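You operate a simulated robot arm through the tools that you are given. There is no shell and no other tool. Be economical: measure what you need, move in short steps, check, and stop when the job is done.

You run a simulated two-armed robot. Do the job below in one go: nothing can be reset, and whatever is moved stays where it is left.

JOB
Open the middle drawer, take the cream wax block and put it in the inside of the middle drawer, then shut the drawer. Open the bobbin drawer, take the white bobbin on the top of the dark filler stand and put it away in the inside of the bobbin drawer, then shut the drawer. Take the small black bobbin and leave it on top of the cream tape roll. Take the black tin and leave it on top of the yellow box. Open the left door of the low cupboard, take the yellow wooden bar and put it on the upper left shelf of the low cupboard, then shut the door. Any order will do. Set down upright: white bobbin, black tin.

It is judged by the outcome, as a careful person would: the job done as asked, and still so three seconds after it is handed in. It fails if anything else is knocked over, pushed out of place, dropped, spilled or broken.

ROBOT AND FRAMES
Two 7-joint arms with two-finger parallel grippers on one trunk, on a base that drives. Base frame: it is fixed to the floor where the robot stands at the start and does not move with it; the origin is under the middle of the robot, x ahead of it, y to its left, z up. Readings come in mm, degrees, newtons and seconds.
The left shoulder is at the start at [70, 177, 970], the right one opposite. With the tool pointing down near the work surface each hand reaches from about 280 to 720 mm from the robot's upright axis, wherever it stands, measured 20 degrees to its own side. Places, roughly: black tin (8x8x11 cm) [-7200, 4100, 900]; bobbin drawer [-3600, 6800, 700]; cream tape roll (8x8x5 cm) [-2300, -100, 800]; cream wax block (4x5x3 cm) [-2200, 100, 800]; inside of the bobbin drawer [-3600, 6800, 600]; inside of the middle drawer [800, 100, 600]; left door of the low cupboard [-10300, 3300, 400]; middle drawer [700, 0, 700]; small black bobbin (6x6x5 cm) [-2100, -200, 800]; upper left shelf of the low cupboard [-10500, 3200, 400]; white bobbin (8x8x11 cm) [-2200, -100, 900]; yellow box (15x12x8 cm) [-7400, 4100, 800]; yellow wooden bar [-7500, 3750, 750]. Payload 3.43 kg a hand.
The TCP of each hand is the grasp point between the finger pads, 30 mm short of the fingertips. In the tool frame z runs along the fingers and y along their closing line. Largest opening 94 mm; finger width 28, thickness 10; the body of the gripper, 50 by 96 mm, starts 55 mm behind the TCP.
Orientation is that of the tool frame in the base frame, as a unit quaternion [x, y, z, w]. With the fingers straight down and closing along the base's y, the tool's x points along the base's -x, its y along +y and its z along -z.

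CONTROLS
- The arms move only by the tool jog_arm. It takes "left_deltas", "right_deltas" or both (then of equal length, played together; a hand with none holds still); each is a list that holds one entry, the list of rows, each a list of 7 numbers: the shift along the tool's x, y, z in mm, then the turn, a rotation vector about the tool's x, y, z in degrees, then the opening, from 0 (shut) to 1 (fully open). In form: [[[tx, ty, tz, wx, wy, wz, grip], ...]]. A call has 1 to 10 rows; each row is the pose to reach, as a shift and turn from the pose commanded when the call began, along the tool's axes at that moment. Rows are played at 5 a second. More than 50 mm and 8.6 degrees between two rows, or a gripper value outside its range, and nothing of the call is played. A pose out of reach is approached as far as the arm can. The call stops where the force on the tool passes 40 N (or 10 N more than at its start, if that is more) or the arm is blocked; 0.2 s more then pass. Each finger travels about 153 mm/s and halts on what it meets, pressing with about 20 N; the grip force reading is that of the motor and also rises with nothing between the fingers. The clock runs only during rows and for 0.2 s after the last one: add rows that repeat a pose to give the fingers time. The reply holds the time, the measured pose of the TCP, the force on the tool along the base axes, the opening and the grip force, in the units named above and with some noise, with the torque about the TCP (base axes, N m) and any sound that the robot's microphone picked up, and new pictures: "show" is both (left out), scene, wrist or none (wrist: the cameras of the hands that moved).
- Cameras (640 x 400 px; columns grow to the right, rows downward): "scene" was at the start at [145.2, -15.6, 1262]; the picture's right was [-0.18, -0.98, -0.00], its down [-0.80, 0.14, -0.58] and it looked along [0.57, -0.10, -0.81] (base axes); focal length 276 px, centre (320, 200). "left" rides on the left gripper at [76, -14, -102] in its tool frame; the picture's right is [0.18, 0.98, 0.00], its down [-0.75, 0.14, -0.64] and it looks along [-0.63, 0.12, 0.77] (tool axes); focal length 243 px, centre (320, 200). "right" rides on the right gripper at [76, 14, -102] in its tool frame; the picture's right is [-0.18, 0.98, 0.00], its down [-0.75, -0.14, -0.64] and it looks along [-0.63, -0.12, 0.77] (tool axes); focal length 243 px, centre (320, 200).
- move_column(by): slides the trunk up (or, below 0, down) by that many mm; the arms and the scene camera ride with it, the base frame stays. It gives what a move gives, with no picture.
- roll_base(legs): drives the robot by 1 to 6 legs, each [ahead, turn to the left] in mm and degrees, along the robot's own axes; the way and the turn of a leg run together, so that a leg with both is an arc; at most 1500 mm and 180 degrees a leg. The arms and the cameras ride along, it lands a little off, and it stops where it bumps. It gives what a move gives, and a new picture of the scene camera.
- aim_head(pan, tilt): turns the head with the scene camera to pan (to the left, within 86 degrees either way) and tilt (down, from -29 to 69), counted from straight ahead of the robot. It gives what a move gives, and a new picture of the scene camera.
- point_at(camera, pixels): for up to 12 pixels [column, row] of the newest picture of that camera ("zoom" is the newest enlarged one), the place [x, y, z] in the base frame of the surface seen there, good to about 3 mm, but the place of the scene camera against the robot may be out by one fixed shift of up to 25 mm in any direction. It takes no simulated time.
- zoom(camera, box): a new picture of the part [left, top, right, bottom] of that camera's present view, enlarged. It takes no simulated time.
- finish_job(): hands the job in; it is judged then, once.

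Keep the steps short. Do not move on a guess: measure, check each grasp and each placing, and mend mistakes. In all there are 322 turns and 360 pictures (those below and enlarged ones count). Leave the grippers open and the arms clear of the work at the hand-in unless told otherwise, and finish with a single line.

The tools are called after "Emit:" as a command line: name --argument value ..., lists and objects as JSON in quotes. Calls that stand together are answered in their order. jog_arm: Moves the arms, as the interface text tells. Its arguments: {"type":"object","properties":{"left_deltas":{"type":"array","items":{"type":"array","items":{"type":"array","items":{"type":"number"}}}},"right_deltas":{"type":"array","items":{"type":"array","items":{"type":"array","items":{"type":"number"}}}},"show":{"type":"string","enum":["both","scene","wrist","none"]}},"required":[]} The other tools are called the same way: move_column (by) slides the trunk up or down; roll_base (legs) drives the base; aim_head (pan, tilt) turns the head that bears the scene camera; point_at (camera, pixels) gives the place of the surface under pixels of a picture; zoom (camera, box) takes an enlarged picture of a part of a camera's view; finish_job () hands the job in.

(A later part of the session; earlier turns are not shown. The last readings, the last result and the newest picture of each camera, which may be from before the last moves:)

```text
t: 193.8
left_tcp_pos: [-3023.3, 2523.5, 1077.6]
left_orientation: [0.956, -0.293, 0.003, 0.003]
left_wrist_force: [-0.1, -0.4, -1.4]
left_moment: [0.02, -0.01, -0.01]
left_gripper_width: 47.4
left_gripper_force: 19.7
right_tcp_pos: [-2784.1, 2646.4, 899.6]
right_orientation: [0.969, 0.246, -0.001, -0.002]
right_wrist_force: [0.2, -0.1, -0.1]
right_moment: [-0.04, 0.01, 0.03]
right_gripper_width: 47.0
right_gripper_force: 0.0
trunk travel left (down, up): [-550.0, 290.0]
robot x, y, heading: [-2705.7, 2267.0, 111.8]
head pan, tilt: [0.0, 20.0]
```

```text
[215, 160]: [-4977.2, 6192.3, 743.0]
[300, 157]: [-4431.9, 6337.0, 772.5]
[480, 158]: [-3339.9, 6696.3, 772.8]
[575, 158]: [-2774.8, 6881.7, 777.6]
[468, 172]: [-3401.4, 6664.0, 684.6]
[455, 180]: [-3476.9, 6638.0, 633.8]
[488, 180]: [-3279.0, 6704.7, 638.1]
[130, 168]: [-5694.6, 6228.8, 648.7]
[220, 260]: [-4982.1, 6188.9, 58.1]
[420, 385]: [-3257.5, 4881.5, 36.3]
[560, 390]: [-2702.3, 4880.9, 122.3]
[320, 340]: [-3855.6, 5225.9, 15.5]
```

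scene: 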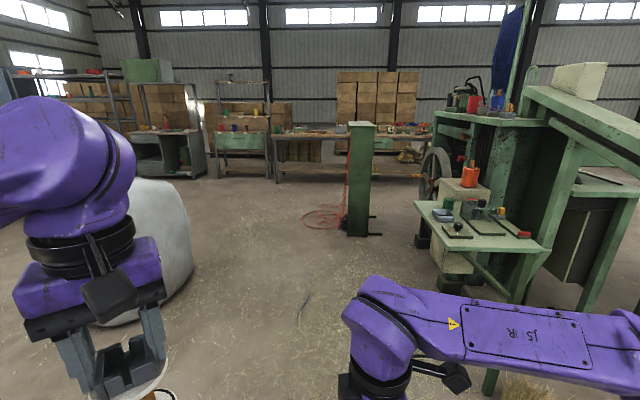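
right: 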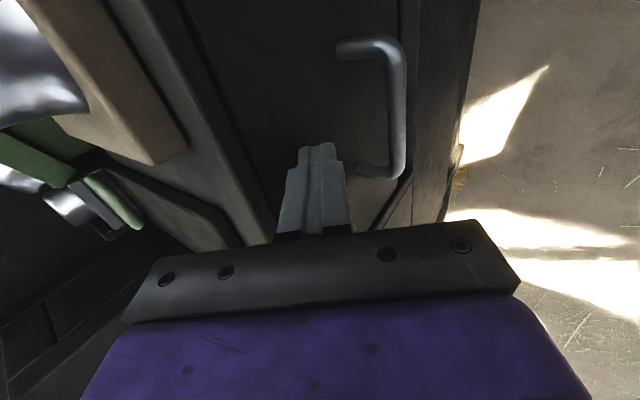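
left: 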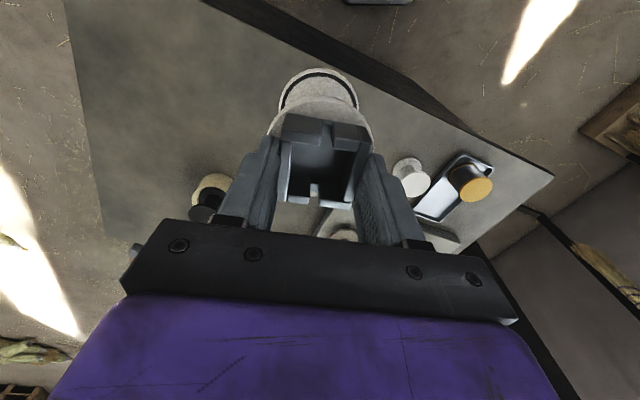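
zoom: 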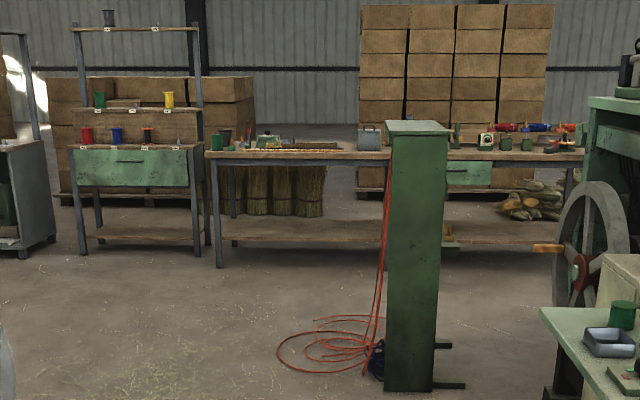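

The green drawer is under the bench behind the column: bench front runs along 17°, faces [0.30,-0.95]. A red hose lies around [-3900,5200], so I go around it on the left, in stages.

Emit:
roll_base --legs '[[0, 4], [910, 0], [906, 0], [0, 16.4]]'

Emit:
aim_head --pan 0 --tilt 35

```text
t: 204.3
left_tcp_pos: [-3871.6, 4035.2, 1076.6]
left_orientation: [0.993, -0.116, 0.003, 0.002]
left_wrist_force: [0.1, 0.3, -2.1]
left_moment: [-0.02, 0.0, 0.01]
left_gripper_width: 47.2
left_gripper_force: 19.8
right_tcp_pos: [-3692.0, 4235.8, 899.9]
right_orientation: [0.909, 0.416, -0.002, 0.0]
right_wrist_force: [-0.5, -0.7, 0.1]
right_moment: [0.02, -0.03, 0.0]
right_gripper_width: 47.1
right_gripper_force: 0.1
trunk travel left (down, up): [-550.0, 290.0]
robot x, y, heading: [-3482.8, 3905.8, 132.4]
head pan, tilt: [0.0, 20.0]
```

scene: 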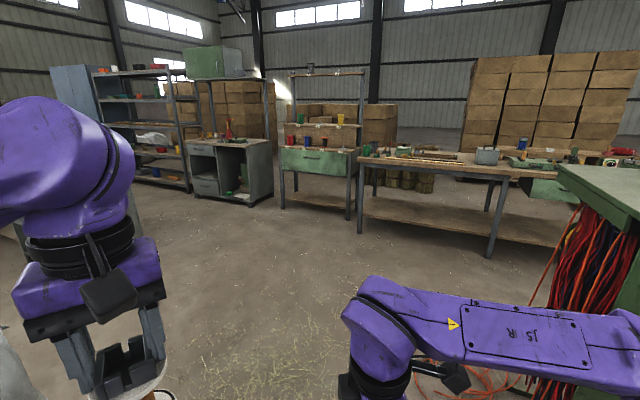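

```text
t: 205.1
left_tcp_pos: [-3871.4, 4036.5, 1078.0]
left_orientation: [0.993, -0.116, 0.003, 0.002]
left_wrist_force: [0.0, -0.1, -1.1]
left_moment: [-0.03, 0.0, 0.0]
left_gripper_width: 47.7
left_gripper_force: 20.2
right_tcp_pos: [-3690.8, 4236.4, 900.0]
right_orientation: [0.91, 0.416, -0.002, 0.0]
right_wrist_force: [-0.2, -0.4, -0.3]
right_moment: [-0.01, -0.01, -0.03]
right_gripper_width: 47.1
right_gripper_force: 0.1
trunk travel left (down, up): [-550.0, 290.0]
robot x, y, heading: [-3487.7, 3908.4, 132.4]
head pan, tilt: [0.0, 35.0]
```

scene: 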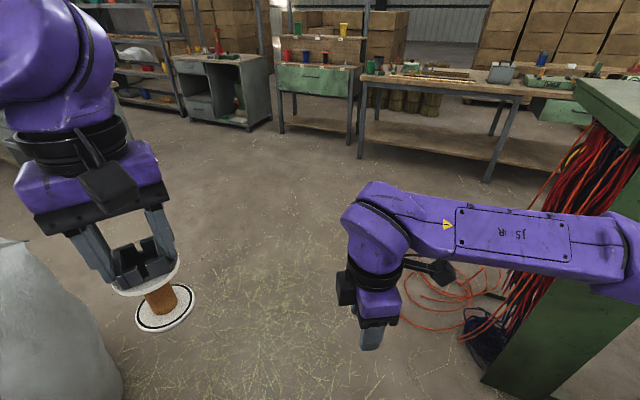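

Emit:
point_at --camera "scene" --pixels '[[405, 290], [412, 345], [440, 265], [430, 300], [30, 250], [90, 300]]'

```text
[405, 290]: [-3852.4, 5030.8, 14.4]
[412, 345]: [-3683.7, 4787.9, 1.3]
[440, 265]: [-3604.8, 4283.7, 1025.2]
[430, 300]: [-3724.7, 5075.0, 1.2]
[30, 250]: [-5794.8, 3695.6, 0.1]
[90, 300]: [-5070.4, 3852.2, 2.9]
```

Emit:
roll_base --legs '[[745, 0], [742, 0], [0, -53], [757, 0], [0, -30]]'

```text
t: 220.4
left_tcp_pos: [-4292.7, 6162.1, 1077.1]
left_orientation: [-0.672, 0.741, 0.001, -0.004]
left_wrist_force: [0.7, 0.6, -0.5]
left_moment: [0.01, -0.02, 0.0]
left_gripper_width: 47.3
left_gripper_force: 20.3
right_tcp_pos: [-4070.6, 6009.4, 899.8]
right_orientation: [0.958, -0.286, -0.002, -0.001]
right_wrist_force: [-0.7, 0.3, 0.2]
right_moment: [0.02, 0.01, 0.01]
right_gripper_width: 47.3
right_gripper_force: 0.1
trunk travel left (down, up): [-550.0, 290.0]
robot x, y, heading: [-4369.2, 5763.8, 50.2]
head pan, tilt: [0.0, 35.0]
```

scene: 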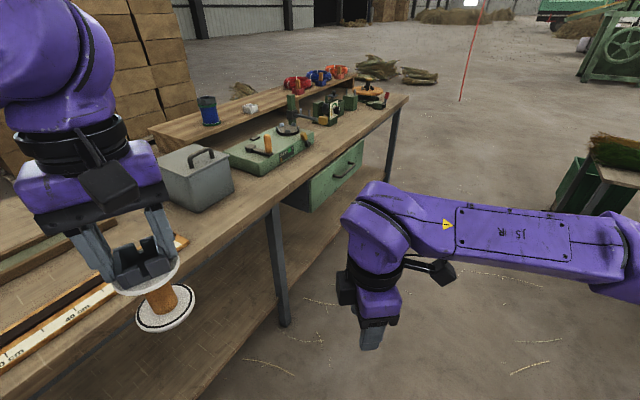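

Emit:
point_at --camera "scene" --pixels '[[318, 205], [362, 150], [340, 185], [343, 168], [315, 185], [362, 168], [276, 205], [405, 100], [282, 310]]'

Emit:
zoom --camera "scene" --box '[250, 80, 420, 230]'

```text
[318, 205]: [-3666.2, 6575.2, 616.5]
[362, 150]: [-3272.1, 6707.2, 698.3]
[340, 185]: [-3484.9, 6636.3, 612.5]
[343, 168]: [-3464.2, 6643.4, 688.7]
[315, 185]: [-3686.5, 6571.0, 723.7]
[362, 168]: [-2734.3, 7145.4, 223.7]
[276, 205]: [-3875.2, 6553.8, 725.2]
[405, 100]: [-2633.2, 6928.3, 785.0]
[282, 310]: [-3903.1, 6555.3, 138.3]
```

```text
2.67 times, centred on (335, 155) of scene
```

zoom: 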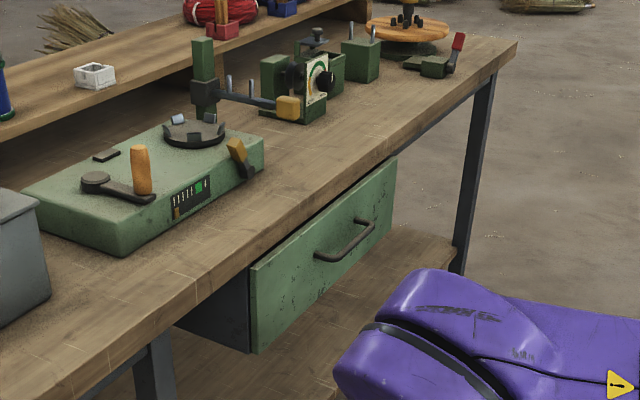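

Drawer front spans [-3687,6570]–[-3265,6710], z 612–730. Drive to stand ~620 mm in front of its middle, heading 108°.

Emit:
roll_base --legs '[[0, -35.4], [1120, 0], [0, 93]]'

Emit:
aim_head --pan -5 --tilt 45

```text
t: 231.8
left_tcp_pos: [-3555.7, 6332.8, 1077.2]
left_orientation: [0.943, -0.333, 0.002, 0.004]
left_wrist_force: [0.2, 1.0, -1.4]
left_moment: [0.01, -0.01, 0.06]
left_gripper_width: 47.5
left_gripper_force: 20.3
right_tcp_pos: [-3304.3, 6435.6, 899.5]
right_orientation: [0.979, 0.203, -0.002, -0.001]
right_wrist_force: [1.6, 0.1, -0.1]
right_moment: [0.01, 0.0, 0.02]
right_gripper_width: 46.9
right_gripper_force: 0.0
trunk travel left (down, up): [-550.0, 290.0]
robot x, y, heading: [-3265.2, 6053.8, 106.8]
head pan, tilt: [0.0, 35.0]
```

scene: 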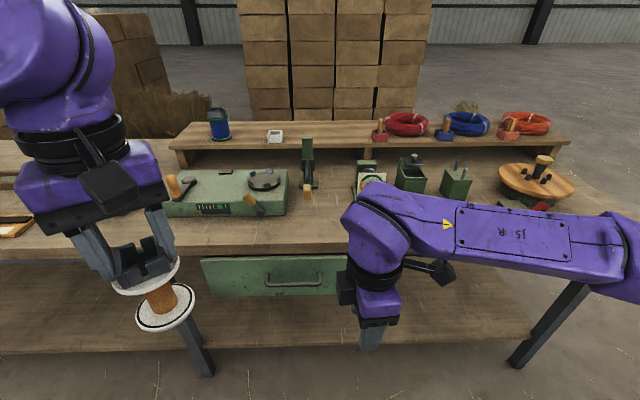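

```text
t: 232.5
left_tcp_pos: [-3554.6, 6332.7, 1076.9]
left_orientation: [0.943, -0.333, 0.001, 0.003]
left_wrist_force: [-0.4, -0.3, -1.8]
left_moment: [-0.02, -0.02, -0.03]
left_gripper_width: 47.3
left_gripper_force: 20.2
right_tcp_pos: [-3305.6, 6434.5, 898.7]
right_orientation: [0.979, 0.203, -0.002, -0.001]
right_wrist_force: [-0.2, -0.5, -0.2]
right_moment: [-0.01, 0.0, -0.03]
right_gripper_width: 47.2
right_gripper_force: 0.1
trunk travel left (down, up): [-550.0, 290.0]
robot x, y, heading: [-3261.7, 6054.2, 106.6]
head pan, tilt: [-5.0, 45.0]
```

scene: 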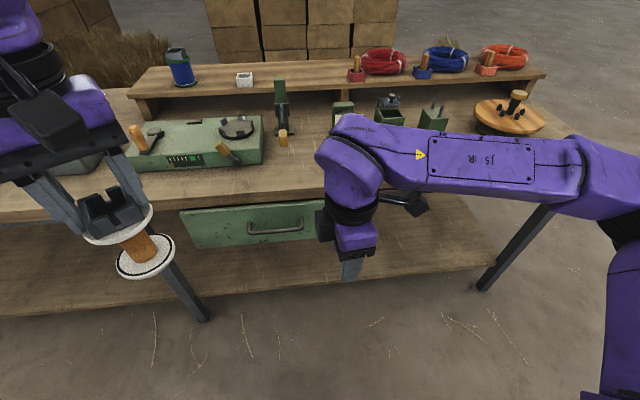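

Emit:
point_at --camera "scene" --pixels '[[275, 231], [250, 230], [300, 227], [275, 222], [190, 240], [215, 230], [300, 240], [200, 205], [260, 195], [315, 188], [200, 248]]'

Emit:
zoom --camera "scene" --box '[170, 170, 370, 290]'

```text
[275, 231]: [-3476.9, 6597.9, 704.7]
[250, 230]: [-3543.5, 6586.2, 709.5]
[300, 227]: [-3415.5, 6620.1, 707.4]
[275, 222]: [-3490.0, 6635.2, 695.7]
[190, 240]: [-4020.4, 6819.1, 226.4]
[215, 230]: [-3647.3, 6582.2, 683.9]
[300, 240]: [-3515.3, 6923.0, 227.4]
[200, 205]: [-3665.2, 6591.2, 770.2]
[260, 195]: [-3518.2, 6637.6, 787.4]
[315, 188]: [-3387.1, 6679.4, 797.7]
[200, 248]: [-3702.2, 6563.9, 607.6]
```

```text
3.20 times, centred on (270, 230) of scene
```

zoom: 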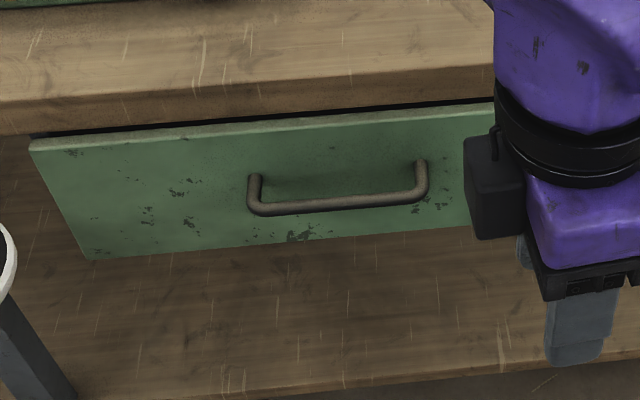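

The handle bar is ~130 mm long, centre about [-3477,6600,706]. Bring the right hand in front of it and level its yaw, then tip 35°.

Emit:
jog_arm --right_deltas '[[[-25, -30, 0, 0, 0, 2, 0.35], [-50, -60, 0, 0, 0, 5.4, 0.35], [-75, -90, 15, 0, 0, 5.4, 0.35], [-100, -120, 30, 0, 0, 5.4, 0.35], [-110.5, -150, 40, 0, 0, 5.4, 0.35], [-110.5, -150, 40, 0, 0, 5.4, 0.35]]]' --show "none"

Emit:
jog_arm --right_deltas '[[[0, 0, 10, 7, 0, 0, 0.25], [0, 0, 20, 14, 0, 0, 0.25], [0, 0, 30, 21, 0, 0, 0.25], [0, 0, 40, 28, 0, 0, 0.25], [0, 0, 50, 35, 0, 0, 0.25], [0, 0, 50, 35, 0, 0, 0.25]]]'

```text
t: 233.9
left_tcp_pos: [-3554.6, 6333.6, 1077.1]
left_orientation: [0.943, -0.334, 0.002, 0.003]
left_wrist_force: [0.3, 0.4, -0.6]
left_moment: [-0.03, -0.04, 0.0]
left_gripper_width: 47.4
left_gripper_force: 20.1
right_tcp_pos: [-3467.3, 6528.4, 860.6]
right_orientation: [0.988, 0.156, -0.001, -0.001]
right_wrist_force: [0.3, -0.5, 0.5]
right_moment: [0.01, -0.02, -0.02]
right_gripper_width: 33.0
right_gripper_force: 0.1
trunk travel left (down, up): [-550.0, 290.0]
robot x, y, heading: [-3261.0, 6050.0, 106.6]
head pan, tilt: [-5.0, 45.0]
```

```text
t: 235.3
left_tcp_pos: [-3555.3, 6333.2, 1077.3]
left_orientation: [0.943, -0.333, 0.002, 0.003]
left_wrist_force: [0.0, 0.3, -0.7]
left_moment: [-0.01, -0.01, -0.01]
left_gripper_width: 47.3
left_gripper_force: 20.0
right_tcp_pos: [-3467.0, 6527.7, 810.4]
right_orientation: [0.942, 0.149, -0.049, -0.298]
right_wrist_force: [-0.8, -0.7, 0.2]
right_moment: [0.01, -0.02, 0.02]
right_gripper_width: 23.3
right_gripper_force: 0.2
trunk travel left (down, up): [-550.0, 290.0]
robot x, y, heading: [-3262.4, 6049.0, 106.6]
head pan, tilt: [-5.0, 45.0]
```

scene: 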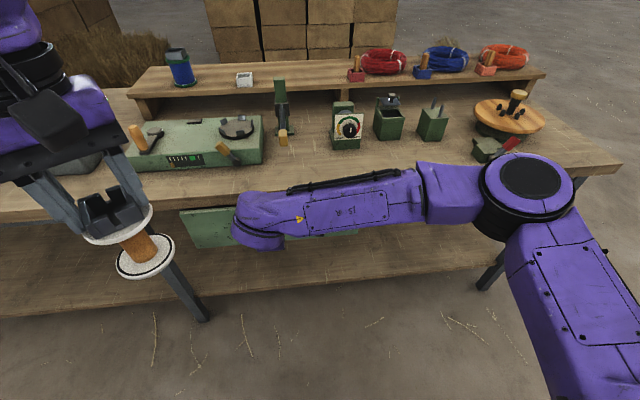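
right: 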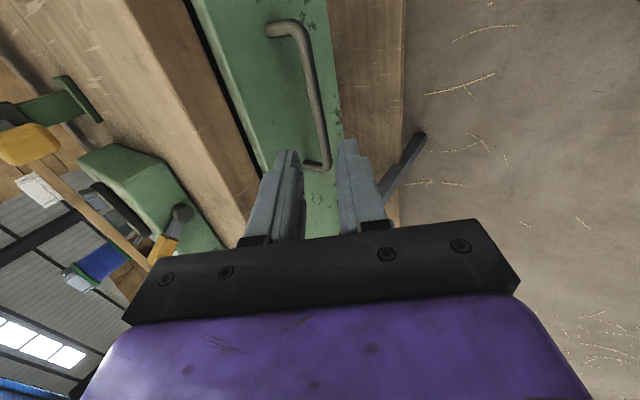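

Emit:
point_at --camera "right" --pixels '[[305, 55], [313, 90], [320, 125], [273, 27], [307, 165], [270, 80], [285, 120], [240, 100]]'

```text
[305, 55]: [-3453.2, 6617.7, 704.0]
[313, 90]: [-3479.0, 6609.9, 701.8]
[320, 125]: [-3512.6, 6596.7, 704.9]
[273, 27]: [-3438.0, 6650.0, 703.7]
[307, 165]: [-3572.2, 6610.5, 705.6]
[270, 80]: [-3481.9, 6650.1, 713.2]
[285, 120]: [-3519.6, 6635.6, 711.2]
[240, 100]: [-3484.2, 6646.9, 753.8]
```

Bar is 138 mm ahead along the fingers, offset ~2 mm. Approach to 95 mm, check.

Emit:
jog_arm --right_deltas '[[[-2.7, -2, 30, 0, 0, 0, 0.25], [-2.7, -2, 65, 0, 0, 0, 0.25], [-2.7, -2, 90, 0, 0, 0, 0.25], [-2.7, -2, 90, 0, 0, 0, 0.25]]]' --show "wrist"

Emit:
point_at --camera "right" --pixels '[[318, 100], [324, 125], [328, 150]]'

```text
t: 236.3
left_tcp_pos: [-3555.0, 6332.6, 1076.7]
left_orientation: [0.943, -0.334, 0.0, 0.004]
left_wrist_force: [-0.4, -0.1, -1.0]
left_moment: [-0.04, 0.0, 0.02]
left_gripper_width: 47.2
left_gripper_force: 20.1
right_tcp_pos: [-3484.8, 6577.0, 737.8]
right_orientation: [0.942, 0.149, -0.049, -0.298]
right_wrist_force: [-0.6, -0.8, 0.0]
right_moment: [0.01, 0.03, -0.02]
right_gripper_width: 23.6
right_gripper_force: 0.0
trunk travel left (down, up): [-550.0, 290.0]
robot x, y, heading: [-3262.9, 6050.1, 106.3]
head pan, tilt: [-5.0, 45.0]
```

right: 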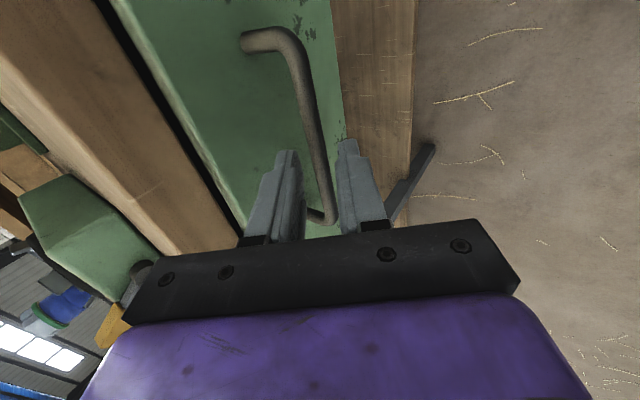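

```text
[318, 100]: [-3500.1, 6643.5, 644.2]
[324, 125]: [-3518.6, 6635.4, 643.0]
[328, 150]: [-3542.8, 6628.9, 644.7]
```

The bar runs between the fingers. Advance 35 mm and close.

Emit:
jog_arm --right_deltas '[[[0, 1, 12, 0, 0, 0, 0.25], [0, 1, 25, 0, 0, 0, 0.25], [0, 1, 35, 0, 0, 0, 0.25], [0, 1, 35, 0, 0, 0, 0.12], [0, 1, 35, 0, 0, 0, 0], [0, 1, 35, 0, 0, 0, 0]]]' --show "wrist"

```text
t: 237.7
left_tcp_pos: [-3556.2, 6332.0, 1077.4]
left_orientation: [0.942, -0.334, 0.002, 0.003]
left_wrist_force: [0.2, 0.1, -1.8]
left_moment: [0.0, 0.01, 0.0]
left_gripper_width: 47.5
left_gripper_force: 19.8
right_tcp_pos: [-3491.2, 6597.6, 709.9]
right_orientation: [0.942, 0.149, -0.05, -0.298]
right_wrist_force: [0.6, 1.5, 4.6]
right_moment: [0.18, -0.3, 0.35]
right_gripper_width: 11.8
right_gripper_force: 45.2
trunk travel left (down, up): [-550.0, 290.0]
robot x, y, heading: [-3260.5, 6052.9, 106.9]
head pan, tilt: [-5.0, 45.0]
```

right: 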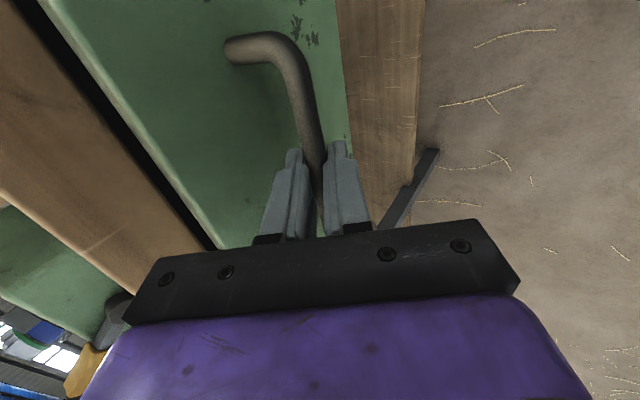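

Gripped. Pull the drawer out ~190 mm.

Emit:
jog_arm --right_deltas '[[[0, 12.3, -8.6, 0, 0, 0, 0], [0, 32.8, -23, 0, 0, 0, 0], [0, 53.3, -37.4, 0, 0, 0, 0], [0, 73.8, -51.8, 0, 0, 0, 0], [0, 94.3, -66.2, 0, 0, 0, 0], [0, 114.8, -80.6, 0, 0, 0, 0], [0, 135.3, -95, 0, 0, 0, 0], [0, 155.8, -109.4, 0, 0, 0, 0], [0, 155.8, -109.4, 0, 0, 0, 0]]]'

```text
t: 239.7
left_tcp_pos: [-3552.7, 6330.9, 1078.6]
left_orientation: [0.943, -0.333, 0.0, 0.002]
left_wrist_force: [-0.2, -0.7, -0.9]
left_moment: [0.01, -0.04, 0.02]
left_gripper_width: 47.3
left_gripper_force: 19.8
right_tcp_pos: [-3431.2, 6413.7, 710.5]
right_orientation: [0.941, 0.149, -0.051, -0.298]
right_wrist_force: [11.0, 2.4, 26.3]
right_moment: [0.31, -0.5, 0.26]
right_gripper_width: 11.8
right_gripper_force: 44.6
trunk travel left (down, up): [-550.0, 290.0]
robot x, y, heading: [-3264.3, 6049.0, 106.8]
head pan, tilt: [-5.0, 45.0]
```

scene: 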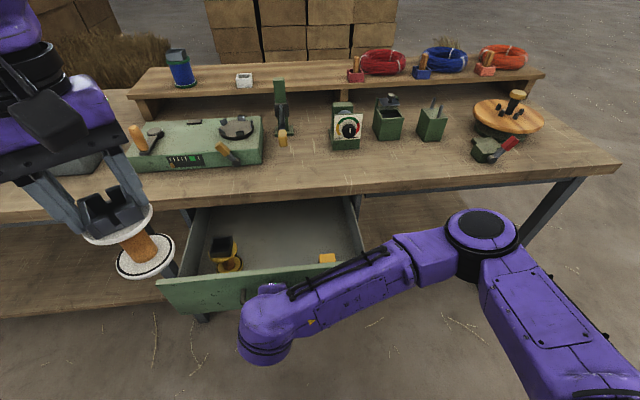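
right: 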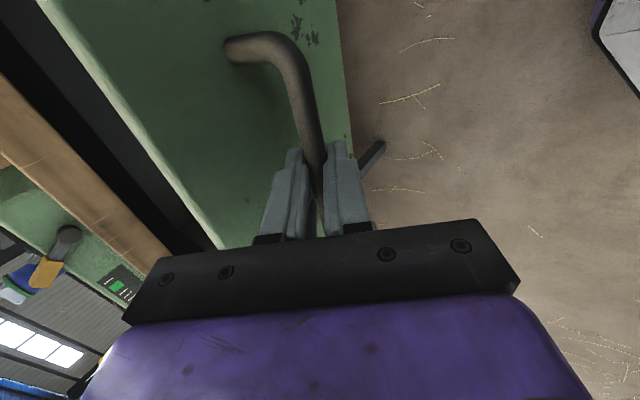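

Open, with other items inside (left: a yellow/black bobbin; right-front: a small yellow piece). Release and back the right hand away.

Emit:
jog_arm --right_deltas '[[[0, 0, 0, 0, 0, 0, 0.12], [0, 0, 0, 0, 0, 0, 0.25], [0, 0, -30, 0, 0, 0, 0.25], [0, 0, -70, 0, 0, 0, 0.25], [20, 0, -110, 0, 0, 0, 0.25], [50, 0, -150, 0, 0, 0, 0.25], [85, 0, -180, 0, 0, 0, 0.25], [120, 0, -200, 0, 0, 0, 0.25], [160, 0, -200, 0, 0, 0, 0.25]]]'

```text
t: 241.7
left_tcp_pos: [-3553.4, 6334.4, 1077.2]
left_orientation: [0.943, -0.333, 0.0, 0.003]
left_wrist_force: [0.5, -0.1, -2.1]
left_moment: [0.0, 0.03, 0.03]
left_gripper_width: 47.3
left_gripper_force: 19.9
right_tcp_pos: [-3307.2, 6372.4, 892.7]
right_orientation: [0.942, 0.148, -0.048, -0.297]
right_wrist_force: [0.6, -0.2, -0.1]
right_moment: [-0.03, 0.03, 0.01]
right_gripper_width: 23.5
right_gripper_force: 0.2
right hand out of reach, approached as far as the arm can: row 7, 8, 9
trunk travel left (down, up): [-550.0, 290.0]
robot x, y, heading: [-3264.7, 6051.3, 106.4]
head pan, tilt: [-5.0, 45.0]
```

scene: 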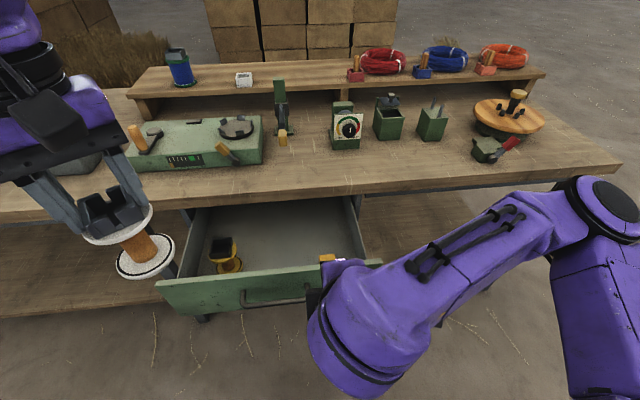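
right: 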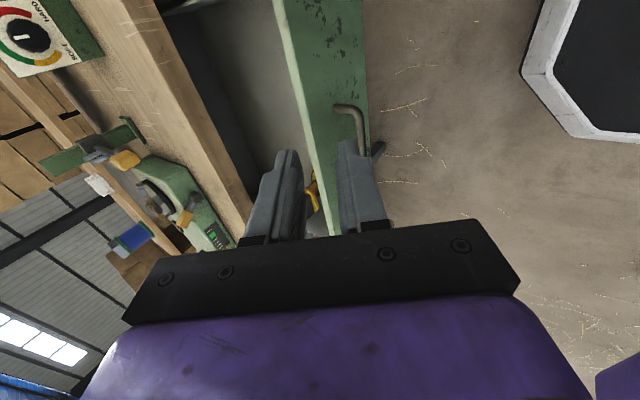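

Emit:
jog_arm --right_deltas '[[[20, 0, -20, -7, 0, 0, 0.5], [40, 0, -40, -14, 0, 0, 0.5], [70, 0, -50, -21, 0, 0, 0.5], [100, 0, -50, -28, 0, 0, 0.5], [130, 0, -50, -35, 0, 0, 0.5], [150, 0, -50, -35, 0, 0, 0.5]]]' --show "scene"

Emit:
zoom --camera "scene" --box '[150, 180, 390, 330]'

```text
t: 243.1
left_tcp_pos: [-3554.3, 6333.5, 1078.2]
left_orientation: [0.943, -0.333, 0.001, 0.003]
left_wrist_force: [0.6, 0.0, -1.3]
left_moment: [0.02, 0.0, -0.02]
left_gripper_width: 47.3
left_gripper_force: 19.4
right_tcp_pos: [-3159.2, 6391.8, 930.7]
right_orientation: [0.988, 0.156, -0.003, 0.001]
right_wrist_force: [-0.9, 0.0, -0.2]
right_moment: [-0.01, 0.07, 0.03]
right_gripper_width: 46.8
right_gripper_force: 0.0
trunk travel left (down, up): [-550.0, 290.0]
robot x, y, heading: [-3263.0, 6053.0, 106.7]
head pan, tilt: [-5.0, 45.0]
```

scene: 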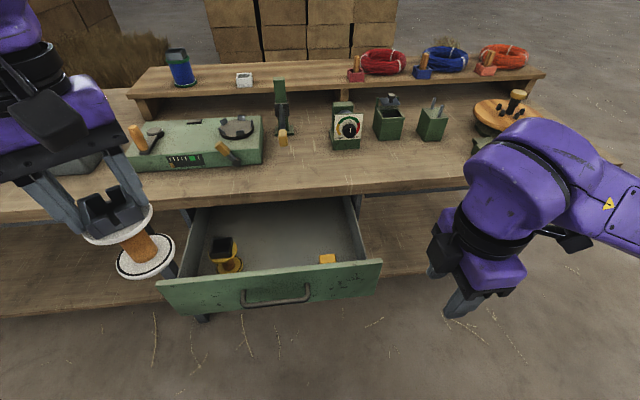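

```text
2.67 times, centred on (270, 255) of scene
```

zoom: 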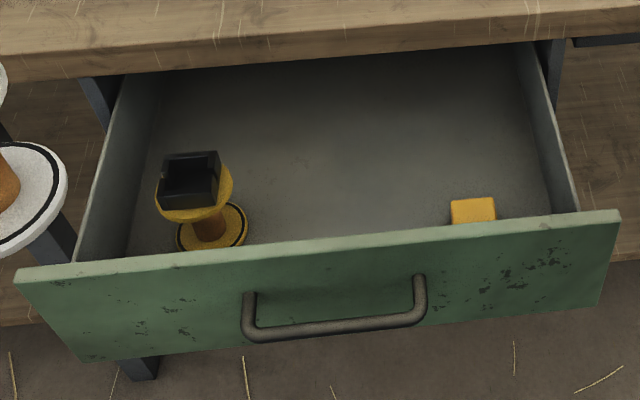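

Emit:
point_at --camera "zoom" --pixels '[[320, 200], [330, 150], [350, 90], [210, 225], [190, 165], [472, 208], [310, 250], [540, 120], [130, 140], [330, 60], [160, 210], [420, 240]]'

```text
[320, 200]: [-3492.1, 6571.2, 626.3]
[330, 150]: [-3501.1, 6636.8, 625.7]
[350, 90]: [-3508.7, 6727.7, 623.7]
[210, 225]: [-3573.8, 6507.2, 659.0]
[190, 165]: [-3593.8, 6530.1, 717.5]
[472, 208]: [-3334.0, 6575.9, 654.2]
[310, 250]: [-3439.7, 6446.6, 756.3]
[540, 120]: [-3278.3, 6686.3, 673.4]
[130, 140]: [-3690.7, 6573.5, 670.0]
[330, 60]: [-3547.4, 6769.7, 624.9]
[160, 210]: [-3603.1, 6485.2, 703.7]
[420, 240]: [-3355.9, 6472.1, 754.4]
```

Floor z≈625, rim 755. Free spot midway between the yellow bobbin and yellow block: true target ≈[-3478,6547]. Move the left hand above it.

Emit:
jog_arm --left_deltas '[[[-15, -43, 0, 0, 0, 0, 0], [-30, -86, 0, 0, 0, 0, 0], [-45, -128, 0, 0, 0, 0, 0], [-60, -171, 0, 0, 0, 0, 0], [-75, -213.8, 0, 0, 0, 0, 0], [-75, -213.8, 40, 0, 0, 0, 0], [-75, -213.8, 80, 0, 0, 0, 0], [-75, -213.8, 120, 0, 0, 0, 0], [-75, -213.8, 120, 0, 0, 0, 0]]]'

```text
t: 245.1
left_tcp_pos: [-3480.2, 6545.8, 956.3]
left_orientation: [0.943, -0.333, 0.001, 0.003]
left_wrist_force: [-0.2, -0.3, -0.8]
left_moment: [0.03, -0.01, -0.01]
left_gripper_width: 47.5
left_gripper_force: 19.8
right_tcp_pos: [-3159.0, 6392.0, 931.7]
right_orientation: [0.988, 0.157, -0.002, 0.0]
right_wrist_force: [-0.7, 0.8, 0.0]
right_moment: [-0.01, 0.03, 0.0]
right_gripper_width: 47.0
right_gripper_force: 0.0
trunk travel left (down, up): [-550.0, 290.0]
robot x, y, heading: [-3262.4, 6050.2, 106.8]
head pan, tilt: [-5.0, 45.0]
```

scene: 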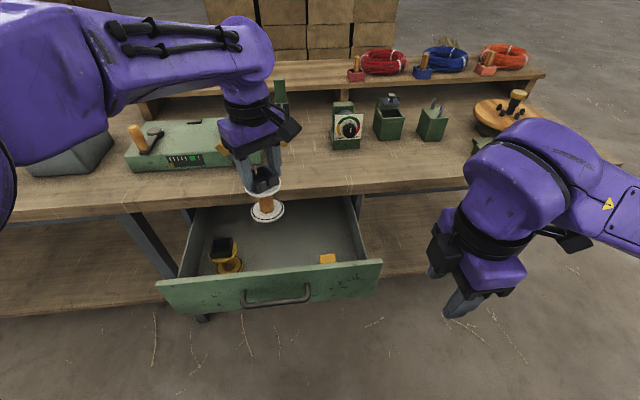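
left: 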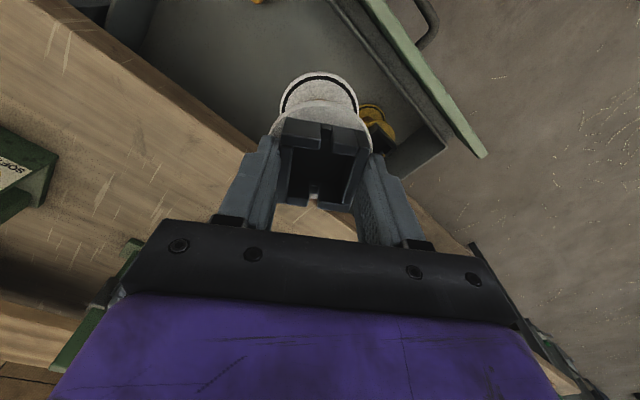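

Emit:
point_at --camera "left" --pixels '[[250, 60], [240, 130], [190, 90], [330, 40], [375, 60], [372, 115], [385, 125], [410, 60], [257, 3]]'

```text
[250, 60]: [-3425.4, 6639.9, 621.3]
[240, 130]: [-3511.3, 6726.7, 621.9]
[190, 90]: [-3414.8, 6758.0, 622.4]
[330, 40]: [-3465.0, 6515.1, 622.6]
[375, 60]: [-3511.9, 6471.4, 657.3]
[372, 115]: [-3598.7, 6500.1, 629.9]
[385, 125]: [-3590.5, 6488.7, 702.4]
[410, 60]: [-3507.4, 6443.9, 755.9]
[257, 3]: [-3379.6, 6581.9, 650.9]
```

Clearances are good; floor z≈622, so contact at TCP z≈739. Descend.

Emit:
jog_arm --left_deltas '[[[0, 0, 40, 0, 0, 0, 0], [0, 0, 80, 0, 0, 0, 0], [0, 0, 120, 0, 0, 0, 0], [0, 0, 160, 0, 0, 0, 0], [0, 0, 190, 0, 0, 0, 0], [0, 0, 205, 0, 0, 0, 0], [0, 0, 205, 0, 0, 0, 0]]]'

```text
t: 246.7
left_tcp_pos: [-3477.8, 6543.9, 750.3]
left_orientation: [0.942, -0.335, 0.001, 0.003]
left_wrist_force: [0.0, 0.4, -0.4]
left_moment: [-0.01, -0.02, -0.01]
left_gripper_width: 47.2
left_gripper_force: 19.8
right_tcp_pos: [-3159.2, 6393.2, 932.2]
right_orientation: [0.988, 0.156, -0.002, -0.001]
right_wrist_force: [-0.3, 0.0, 0.4]
right_moment: [0.01, -0.03, 0.01]
right_gripper_width: 47.3
right_gripper_force: 0.0
trunk travel left (down, up): [-550.0, 290.0]
robot x, y, heading: [-3262.6, 6049.9, 106.7]
head pan, tilt: [-5.0, 45.0]
```

scene: 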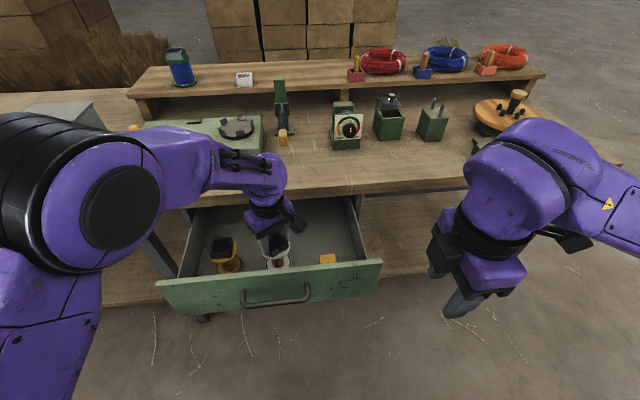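
left: 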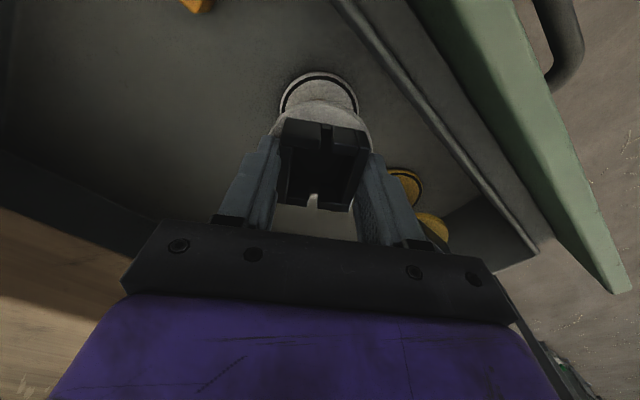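

Emit:
jog_arm --left_deltas '[[[0, 0, 5, 0, 0, 0, 0], [0, 0, 8, 0, 0, 0, 0], [0, 0, 10, 0, 0, 0, 0], [0, 0, 11.5, 0, 0, 0, 0], [0, 0, 11.5, 0, 0, 0, 0]]]' --show "none"

```text
t: 247.9
left_tcp_pos: [-3478.9, 6544.0, 738.2]
left_orientation: [0.943, -0.334, 0.001, 0.004]
left_wrist_force: [-0.4, -0.2, 1.3]
left_moment: [0.02, 0.01, 0.01]
left_gripper_width: 47.3
left_gripper_force: 20.1
right_tcp_pos: [-3159.6, 6393.0, 931.7]
right_orientation: [0.988, 0.157, -0.001, 0.0]
right_wrist_force: [-0.1, 0.4, -0.2]
right_moment: [0.0, -0.01, -0.02]
right_gripper_width: 46.9
right_gripper_force: 0.1
trunk travel left (down, up): [-550.0, 290.0]
robot x, y, heading: [-3263.0, 6052.3, 106.4]
head pan, tilt: [-5.0, 45.0]
```

Emit:
jog_arm --left_deltas '[[[0, 0, 1, 0, 0, 0, 0], [0, 0, 2, 0, 0, 0, 0], [0, 0, 2, 0, 0, 0, 0]]]' --show "none"

```text
t: 248.7
left_tcp_pos: [-3479.2, 6543.2, 738.6]
left_orientation: [0.943, -0.334, 0.0, 0.002]
left_wrist_force: [-1.2, -0.2, 12.1]
left_moment: [0.27, 0.23, 0.02]
left_gripper_width: 47.7
left_gripper_force: 20.4
right_tcp_pos: [-3160.5, 6391.2, 932.1]
right_orientation: [0.988, 0.157, -0.003, -0.001]
right_wrist_force: [-0.3, -0.1, 0.1]
right_moment: [-0.04, 0.03, 0.0]
right_gripper_width: 47.1
right_gripper_force: 0.0
trunk travel left (down, up): [-550.0, 290.0]
robot x, y, heading: [-3261.9, 6053.2, 106.4]
head pan, tilt: [-5.0, 45.0]
```

The bobbin stands on the floor (12 N). Ease 1 mm, open a little, rise.

Emit:
jog_arm --left_deltas '[[[0, 0, -1, 0, 0, 0, 0], [0, 0, -1, 0, 0, 0, 0.6], [0, 0, -1, 0, 0, 0, 0.7], [0, 0, -20, 0, 0, 0, 0.7], [0, 0, -60, 0, 0, 0, 0.7], [0, 0, -100, 0, 0, 0, 0.7], [0, 0, -140, 0, 0, 0, 0.7], [0, 0, -180, 0, 0, 0, 0.7], [0, 0, -220, 0, 0, 0, 0.7], [0, 0, -260, 0, 0, 0, 0.7]]]'

```text
t: 250.9
left_tcp_pos: [-3478.5, 6545.3, 995.8]
left_orientation: [0.943, -0.333, 0.002, 0.004]
left_wrist_force: [-0.2, 0.1, 0.8]
left_moment: [0.0, 0.01, -0.02]
left_gripper_width: 66.0
left_gripper_force: 0.0
right_tcp_pos: [-3158.5, 6392.2, 931.5]
right_orientation: [0.988, 0.156, -0.002, 0.0]
right_wrist_force: [-1.2, -0.1, 0.0]
right_moment: [0.03, -0.02, -0.01]
right_gripper_width: 47.3
right_gripper_force: 0.1
trunk travel left (down, up): [-550.0, 290.0]
robot x, y, heading: [-3263.7, 6051.1, 106.7]
head pan, tilt: [-5.0, 45.0]
```

scene: 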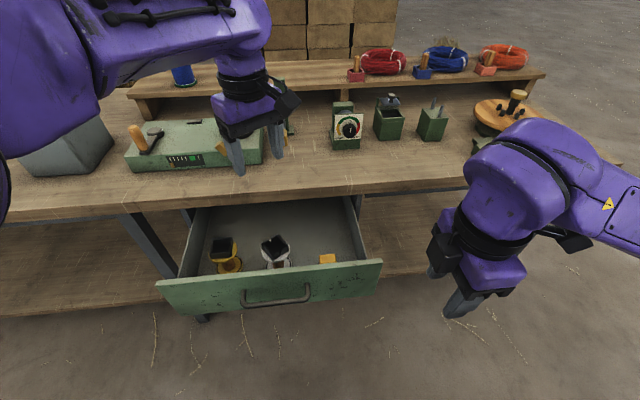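
left: 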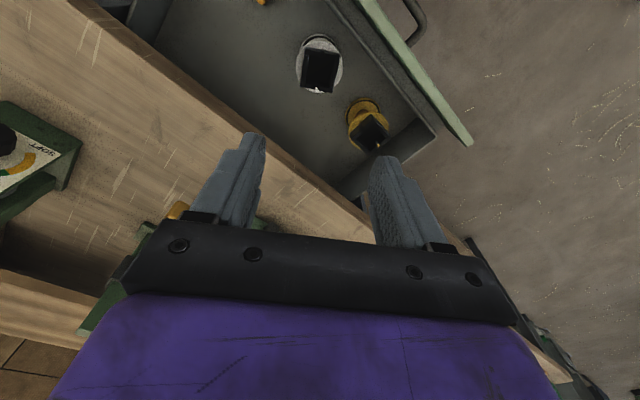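

The white bobbin stands upright in the drawer. Retract the left hand, and prepare the right hand (closed, tipped) in front of the panel.

Emit:
jog_arm --left_deltas '[[[15, 40, -10, 0, 0, 0, 0.7], [30, 80, -20, 0, 0, 0, 0.7], [45, 120, -40, 0, 0, 0, 0.7], [60, 160, -60, 0, 0, 0, 0.7], [75, 200, -80, 0, 0, 0, 0.7], [75, 200, -80, 0, 0, 0, 0.7]]]' --right_deltas '[[[0, 0, 0, 0, 0, 0, 0.3], [0, 0, 0, 0, 0, 0, 0], [0, 0, 0, 0, 0, 0, 0], [0, 0, 0, 0, 0, 0, 0], [0, 0, 0, 0, 0, 0, 0], [0, 0, 0, 0, 0, 0, 0]]]' --show "none"

Emit:
jog_arm --right_deltas '[[[-40, 20, 0, 0, 0, 0, 0], [-80, 40, 0, 0, 0, 0, 0], [-120, 50, 0, 0, 0, 0, 0], [-160, 50, 0, 0, 0, 0, 0], [-200, 50, 10, 7, 0, 0, 0], [-235, 50, 20, 14, 0, 0, 0], [-260, 50, 40, 21, 0, 0, 0], [-260, 50, 60, 28, 0, 0, 0], [-260, 50, 80, 35, 0, 0, 0], [-260, 50, 80, 35, 0, 0, 0]]]'

```text
t: 252.3
left_tcp_pos: [-3545.5, 6344.8, 1079.5]
left_orientation: [0.943, -0.333, 0.001, 0.003]
left_wrist_force: [-0.1, 0.7, -1.0]
left_moment: [0.01, 0.01, -0.01]
left_gripper_width: 65.9
left_gripper_force: 0.0
right_tcp_pos: [-3158.9, 6393.5, 931.1]
right_orientation: [0.988, 0.157, -0.003, 0.001]
right_wrist_force: [0.2, -0.2, 0.2]
right_moment: [-0.01, -0.01, -0.01]
right_gripper_width: 0.0
right_gripper_force: 20.4
trunk travel left (down, up): [-550.0, 290.0]
robot x, y, heading: [-3263.5, 6052.1, 106.5]
head pan, tilt: [-5.0, 45.0]
```

```text
t: 254.4
left_tcp_pos: [-3547.1, 6344.1, 1078.1]
left_orientation: [0.943, -0.333, 0.002, 0.004]
left_wrist_force: [0.0, -0.2, 0.2]
left_moment: [0.0, -0.02, 0.01]
left_gripper_width: 65.8
left_gripper_force: 0.0
right_tcp_pos: [-3416.2, 6286.2, 919.6]
right_orientation: [0.951, 0.066, -0.129, -0.273]
right_wrist_force: [0.2, 0.0, 0.3]
right_moment: [-0.02, -0.03, 0.01]
right_gripper_width: 0.0
right_gripper_force: 19.6
trunk travel left (down, up): [-550.0, 290.0]
robot x, y, heading: [-3262.8, 6050.6, 106.5]
head pan, tilt: [-5.0, 45.0]
stopped in row 10 (right hand): the arm was blocked; the commanded pose is now the measured one
```

scene: 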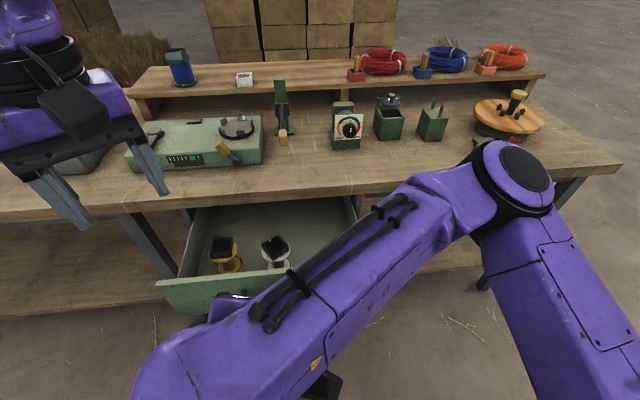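
right: 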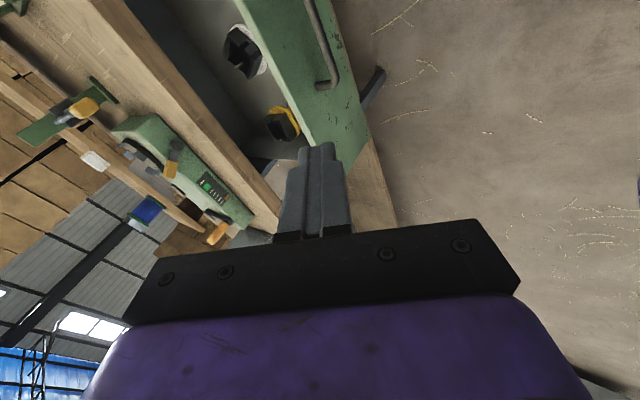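

The arm is folded against the body here. I back the base 180 mm to give it room, then re-pose.

Emit:
roll_base --legs '[[-180, 0]]'

```text
t: 255.9
left_tcp_pos: [-3496.1, 6173.0, 1079.7]
left_orientation: [0.943, -0.334, 0.001, 0.003]
left_wrist_force: [0.3, 0.0, -0.1]
left_moment: [0.04, 0.01, 0.0]
left_gripper_width: 65.7
left_gripper_force: 0.1
right_tcp_pos: [-3365.4, 6117.5, 919.7]
right_orientation: [0.951, 0.066, -0.129, -0.273]
right_wrist_force: [-0.3, 0.1, 0.0]
right_moment: [0.01, 0.03, -0.01]
right_gripper_width: 0.0
right_gripper_force: 20.1
trunk travel left (down, up): [-550.0, 290.0]
robot x, y, heading: [-3213.4, 5885.1, 106.6]
head pan, tilt: [-5.0, 45.0]
```

scene: 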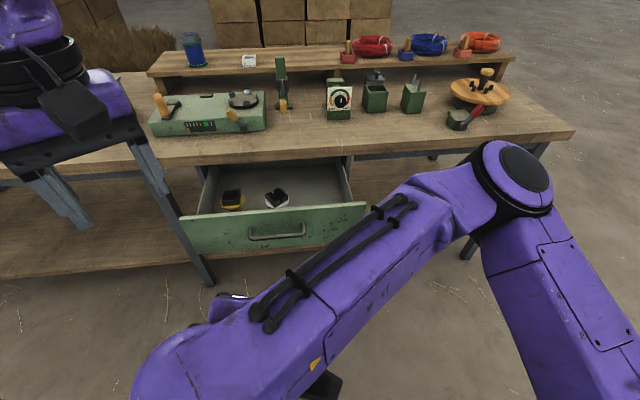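

Emit:
jog_arm --right_deltas '[[[3.4, -19.8, 36.5, 0.5, 3, -6, 0], [6.9, -39.5, 73, 1.1, 6.1, -11.9, 0], [10.3, -59, 109.5, 1.1, 6.1, -11.9, 0], [13.8, -79, 146, 1.1, 6.1, -11.9, 0], [17.2, -98.8, 182.5, 1.1, 6.1, -11.9, 0], [20.6, -118.5, 219, 1.1, 6.1, -11.9, 0], [24, -138, 255.5, 1.1, 6.1, -11.9, 0], [27.5, -158, 292, 1.1, 6.1, -11.9, 0], [27.5, -158, 292, 1.1, 6.1, -11.9, 0]]]'

```text
t: 257.9
left_tcp_pos: [-3495.0, 6174.1, 1079.3]
left_orientation: [0.943, -0.334, 0.002, 0.003]
left_wrist_force: [0.4, -0.4, 0.8]
left_moment: [0.0, -0.04, -0.02]
left_gripper_width: 66.0
left_gripper_force: 0.0
right_tcp_pos: [-3429.1, 6404.6, 758.9]
right_orientation: [0.942, 0.148, -0.05, -0.297]
right_wrist_force: [-0.6, 0.7, 0.2]
right_moment: [-0.03, -0.01, 0.03]
right_gripper_width: 0.0
right_gripper_force: 20.1
trunk travel left (down, up): [-550.0, 290.0]
robot x, y, heading: [-3212.0, 5881.6, 106.3]
head pan, tilt: [-5.0, 45.0]
```

scene: 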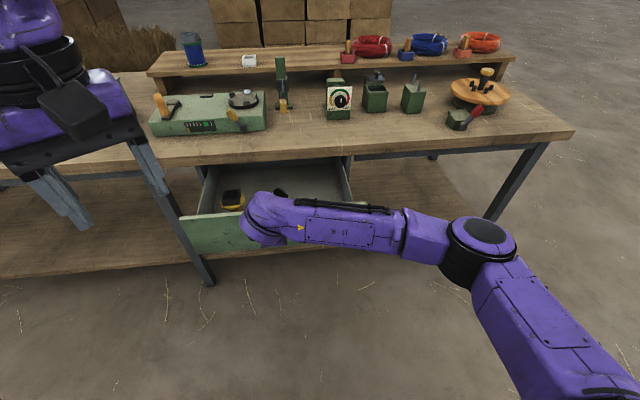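
right: 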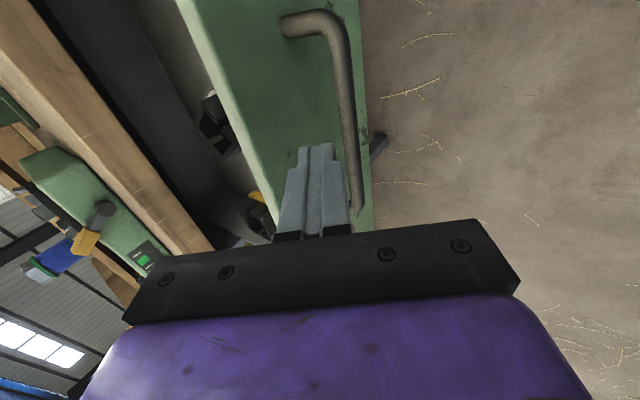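

I'm now a bit far for the full push: withdraw the arm 120 mm, drive 150 mm forward, then push.

Emit:
jog_arm --right_deltas '[[[0, 33, -23, 0, 0, 0, 0], [0, 66, -46, 0, 0, 0, 0], [0, 98, -69, 0, 0, 0, 0], [0, 98, -69, 0, 0, 0, 0]]]' --show "none"

Emit:
roll_base --legs '[[140, 0]]'

```text
t: 258.9
left_tcp_pos: [-3495.5, 6175.5, 1078.2]
left_orientation: [0.943, -0.333, 0.001, 0.004]
left_wrist_force: [-0.6, 0.5, 0.2]
left_moment: [-0.02, 0.0, 0.02]
left_gripper_width: 65.8
left_gripper_force: 0.1
right_tcp_pos: [-3392.6, 6288.2, 760.4]
right_orientation: [0.942, 0.147, -0.05, -0.297]
right_wrist_force: [0.2, 0.6, 0.1]
right_moment: [-0.01, 0.02, 0.01]
right_gripper_width: 0.0
right_gripper_force: 20.0
trunk travel left (down, up): [-550.0, 290.0]
robot x, y, heading: [-3209.1, 5880.1, 106.4]
head pan, tilt: [-5.0, 45.0]
```

```text
t: 260.2
left_tcp_pos: [-3537.2, 6310.3, 1078.2]
left_orientation: [0.943, -0.334, 0.002, 0.003]
left_wrist_force: [-0.6, -0.1, -1.0]
left_moment: [0.03, -0.05, 0.01]
left_gripper_width: 65.7
left_gripper_force: 0.0
right_tcp_pos: [-3433.6, 6421.8, 758.6]
right_orientation: [0.942, 0.148, -0.05, -0.296]
right_wrist_force: [0.4, 0.6, -0.5]
right_moment: [0.01, 0.02, -0.02]
right_gripper_width: 0.0
right_gripper_force: 19.9
trunk travel left (down, up): [-550.0, 290.0]
robot x, y, heading: [-3252.5, 6018.0, 106.5]
head pan, tilt: [-5.0, 45.0]
```

scene: 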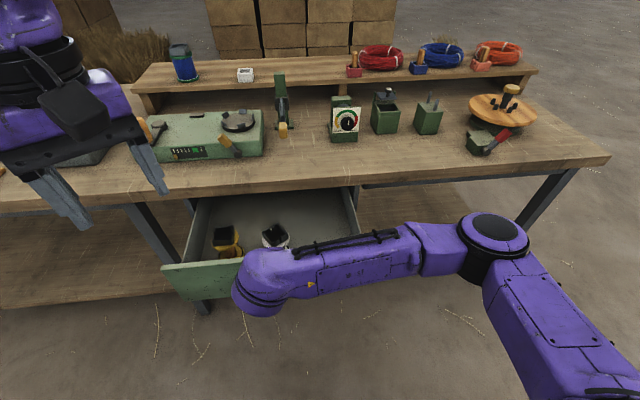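

Push slowly along the drawer's axis.

Emit:
jog_arm --right_deltas '[[[0, -8.2, 5.8, 0, 0, 0, 0], [0, -20.5, 14.4, 0, 0, 0, 0], [0, -34.9, 24.5, 0, 0, 0, 0], [0, -51.3, 36, 0, 0, 0, 0], [0, -67.7, 47.5, 0, 0, 0, 0], [0, -84.1, 59, 0, 0, 0, 0], [0, -100.5, 70.6, 0, 0, 0, 0], [0, -116.8, 82, 0, 0, 0, 0], [0, -133.2, 93.6, 0, 0, 0, 0], [0, -147.6, 103.7, 0, 0, 0, 0]]]'

```text
t: 262.4
left_tcp_pos: [-3535.1, 6309.2, 1079.8]
left_orientation: [0.943, -0.333, 0.001, 0.002]
left_wrist_force: [-0.3, -1.3, -0.1]
left_moment: [0.01, 0.0, 0.02]
left_gripper_width: 65.9
left_gripper_force: 0.1
right_tcp_pos: [-3489.2, 6594.3, 758.5]
right_orientation: [0.943, 0.147, -0.05, -0.296]
right_wrist_force: [-0.4, 0.2, 0.7]
right_moment: [0.02, -0.01, -0.06]
right_gripper_width: 0.0
right_gripper_force: 20.1
trunk travel left (down, up): [-550.0, 290.0]
robot x, y, heading: [-3254.6, 6014.6, 106.9]
head pan, tilt: [-5.0, 45.0]
```

scene: 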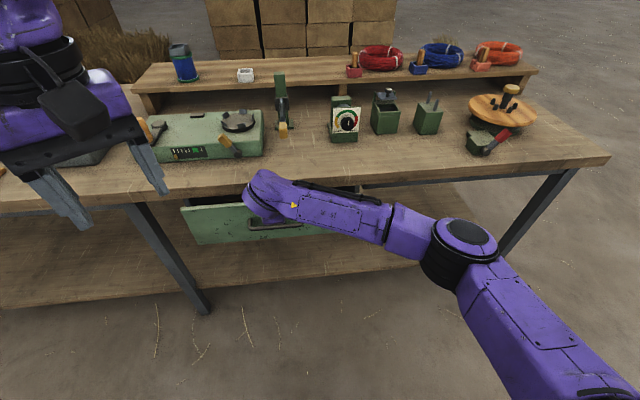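
right: 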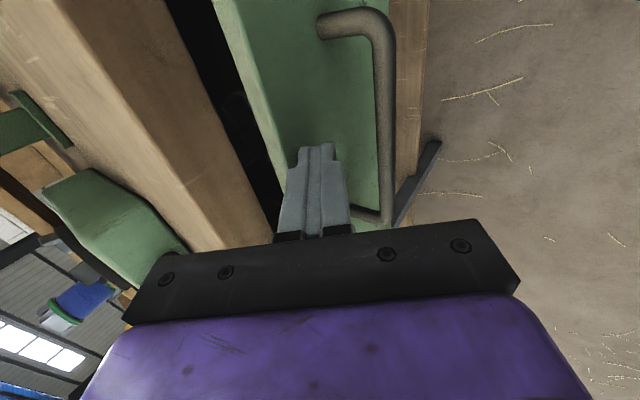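

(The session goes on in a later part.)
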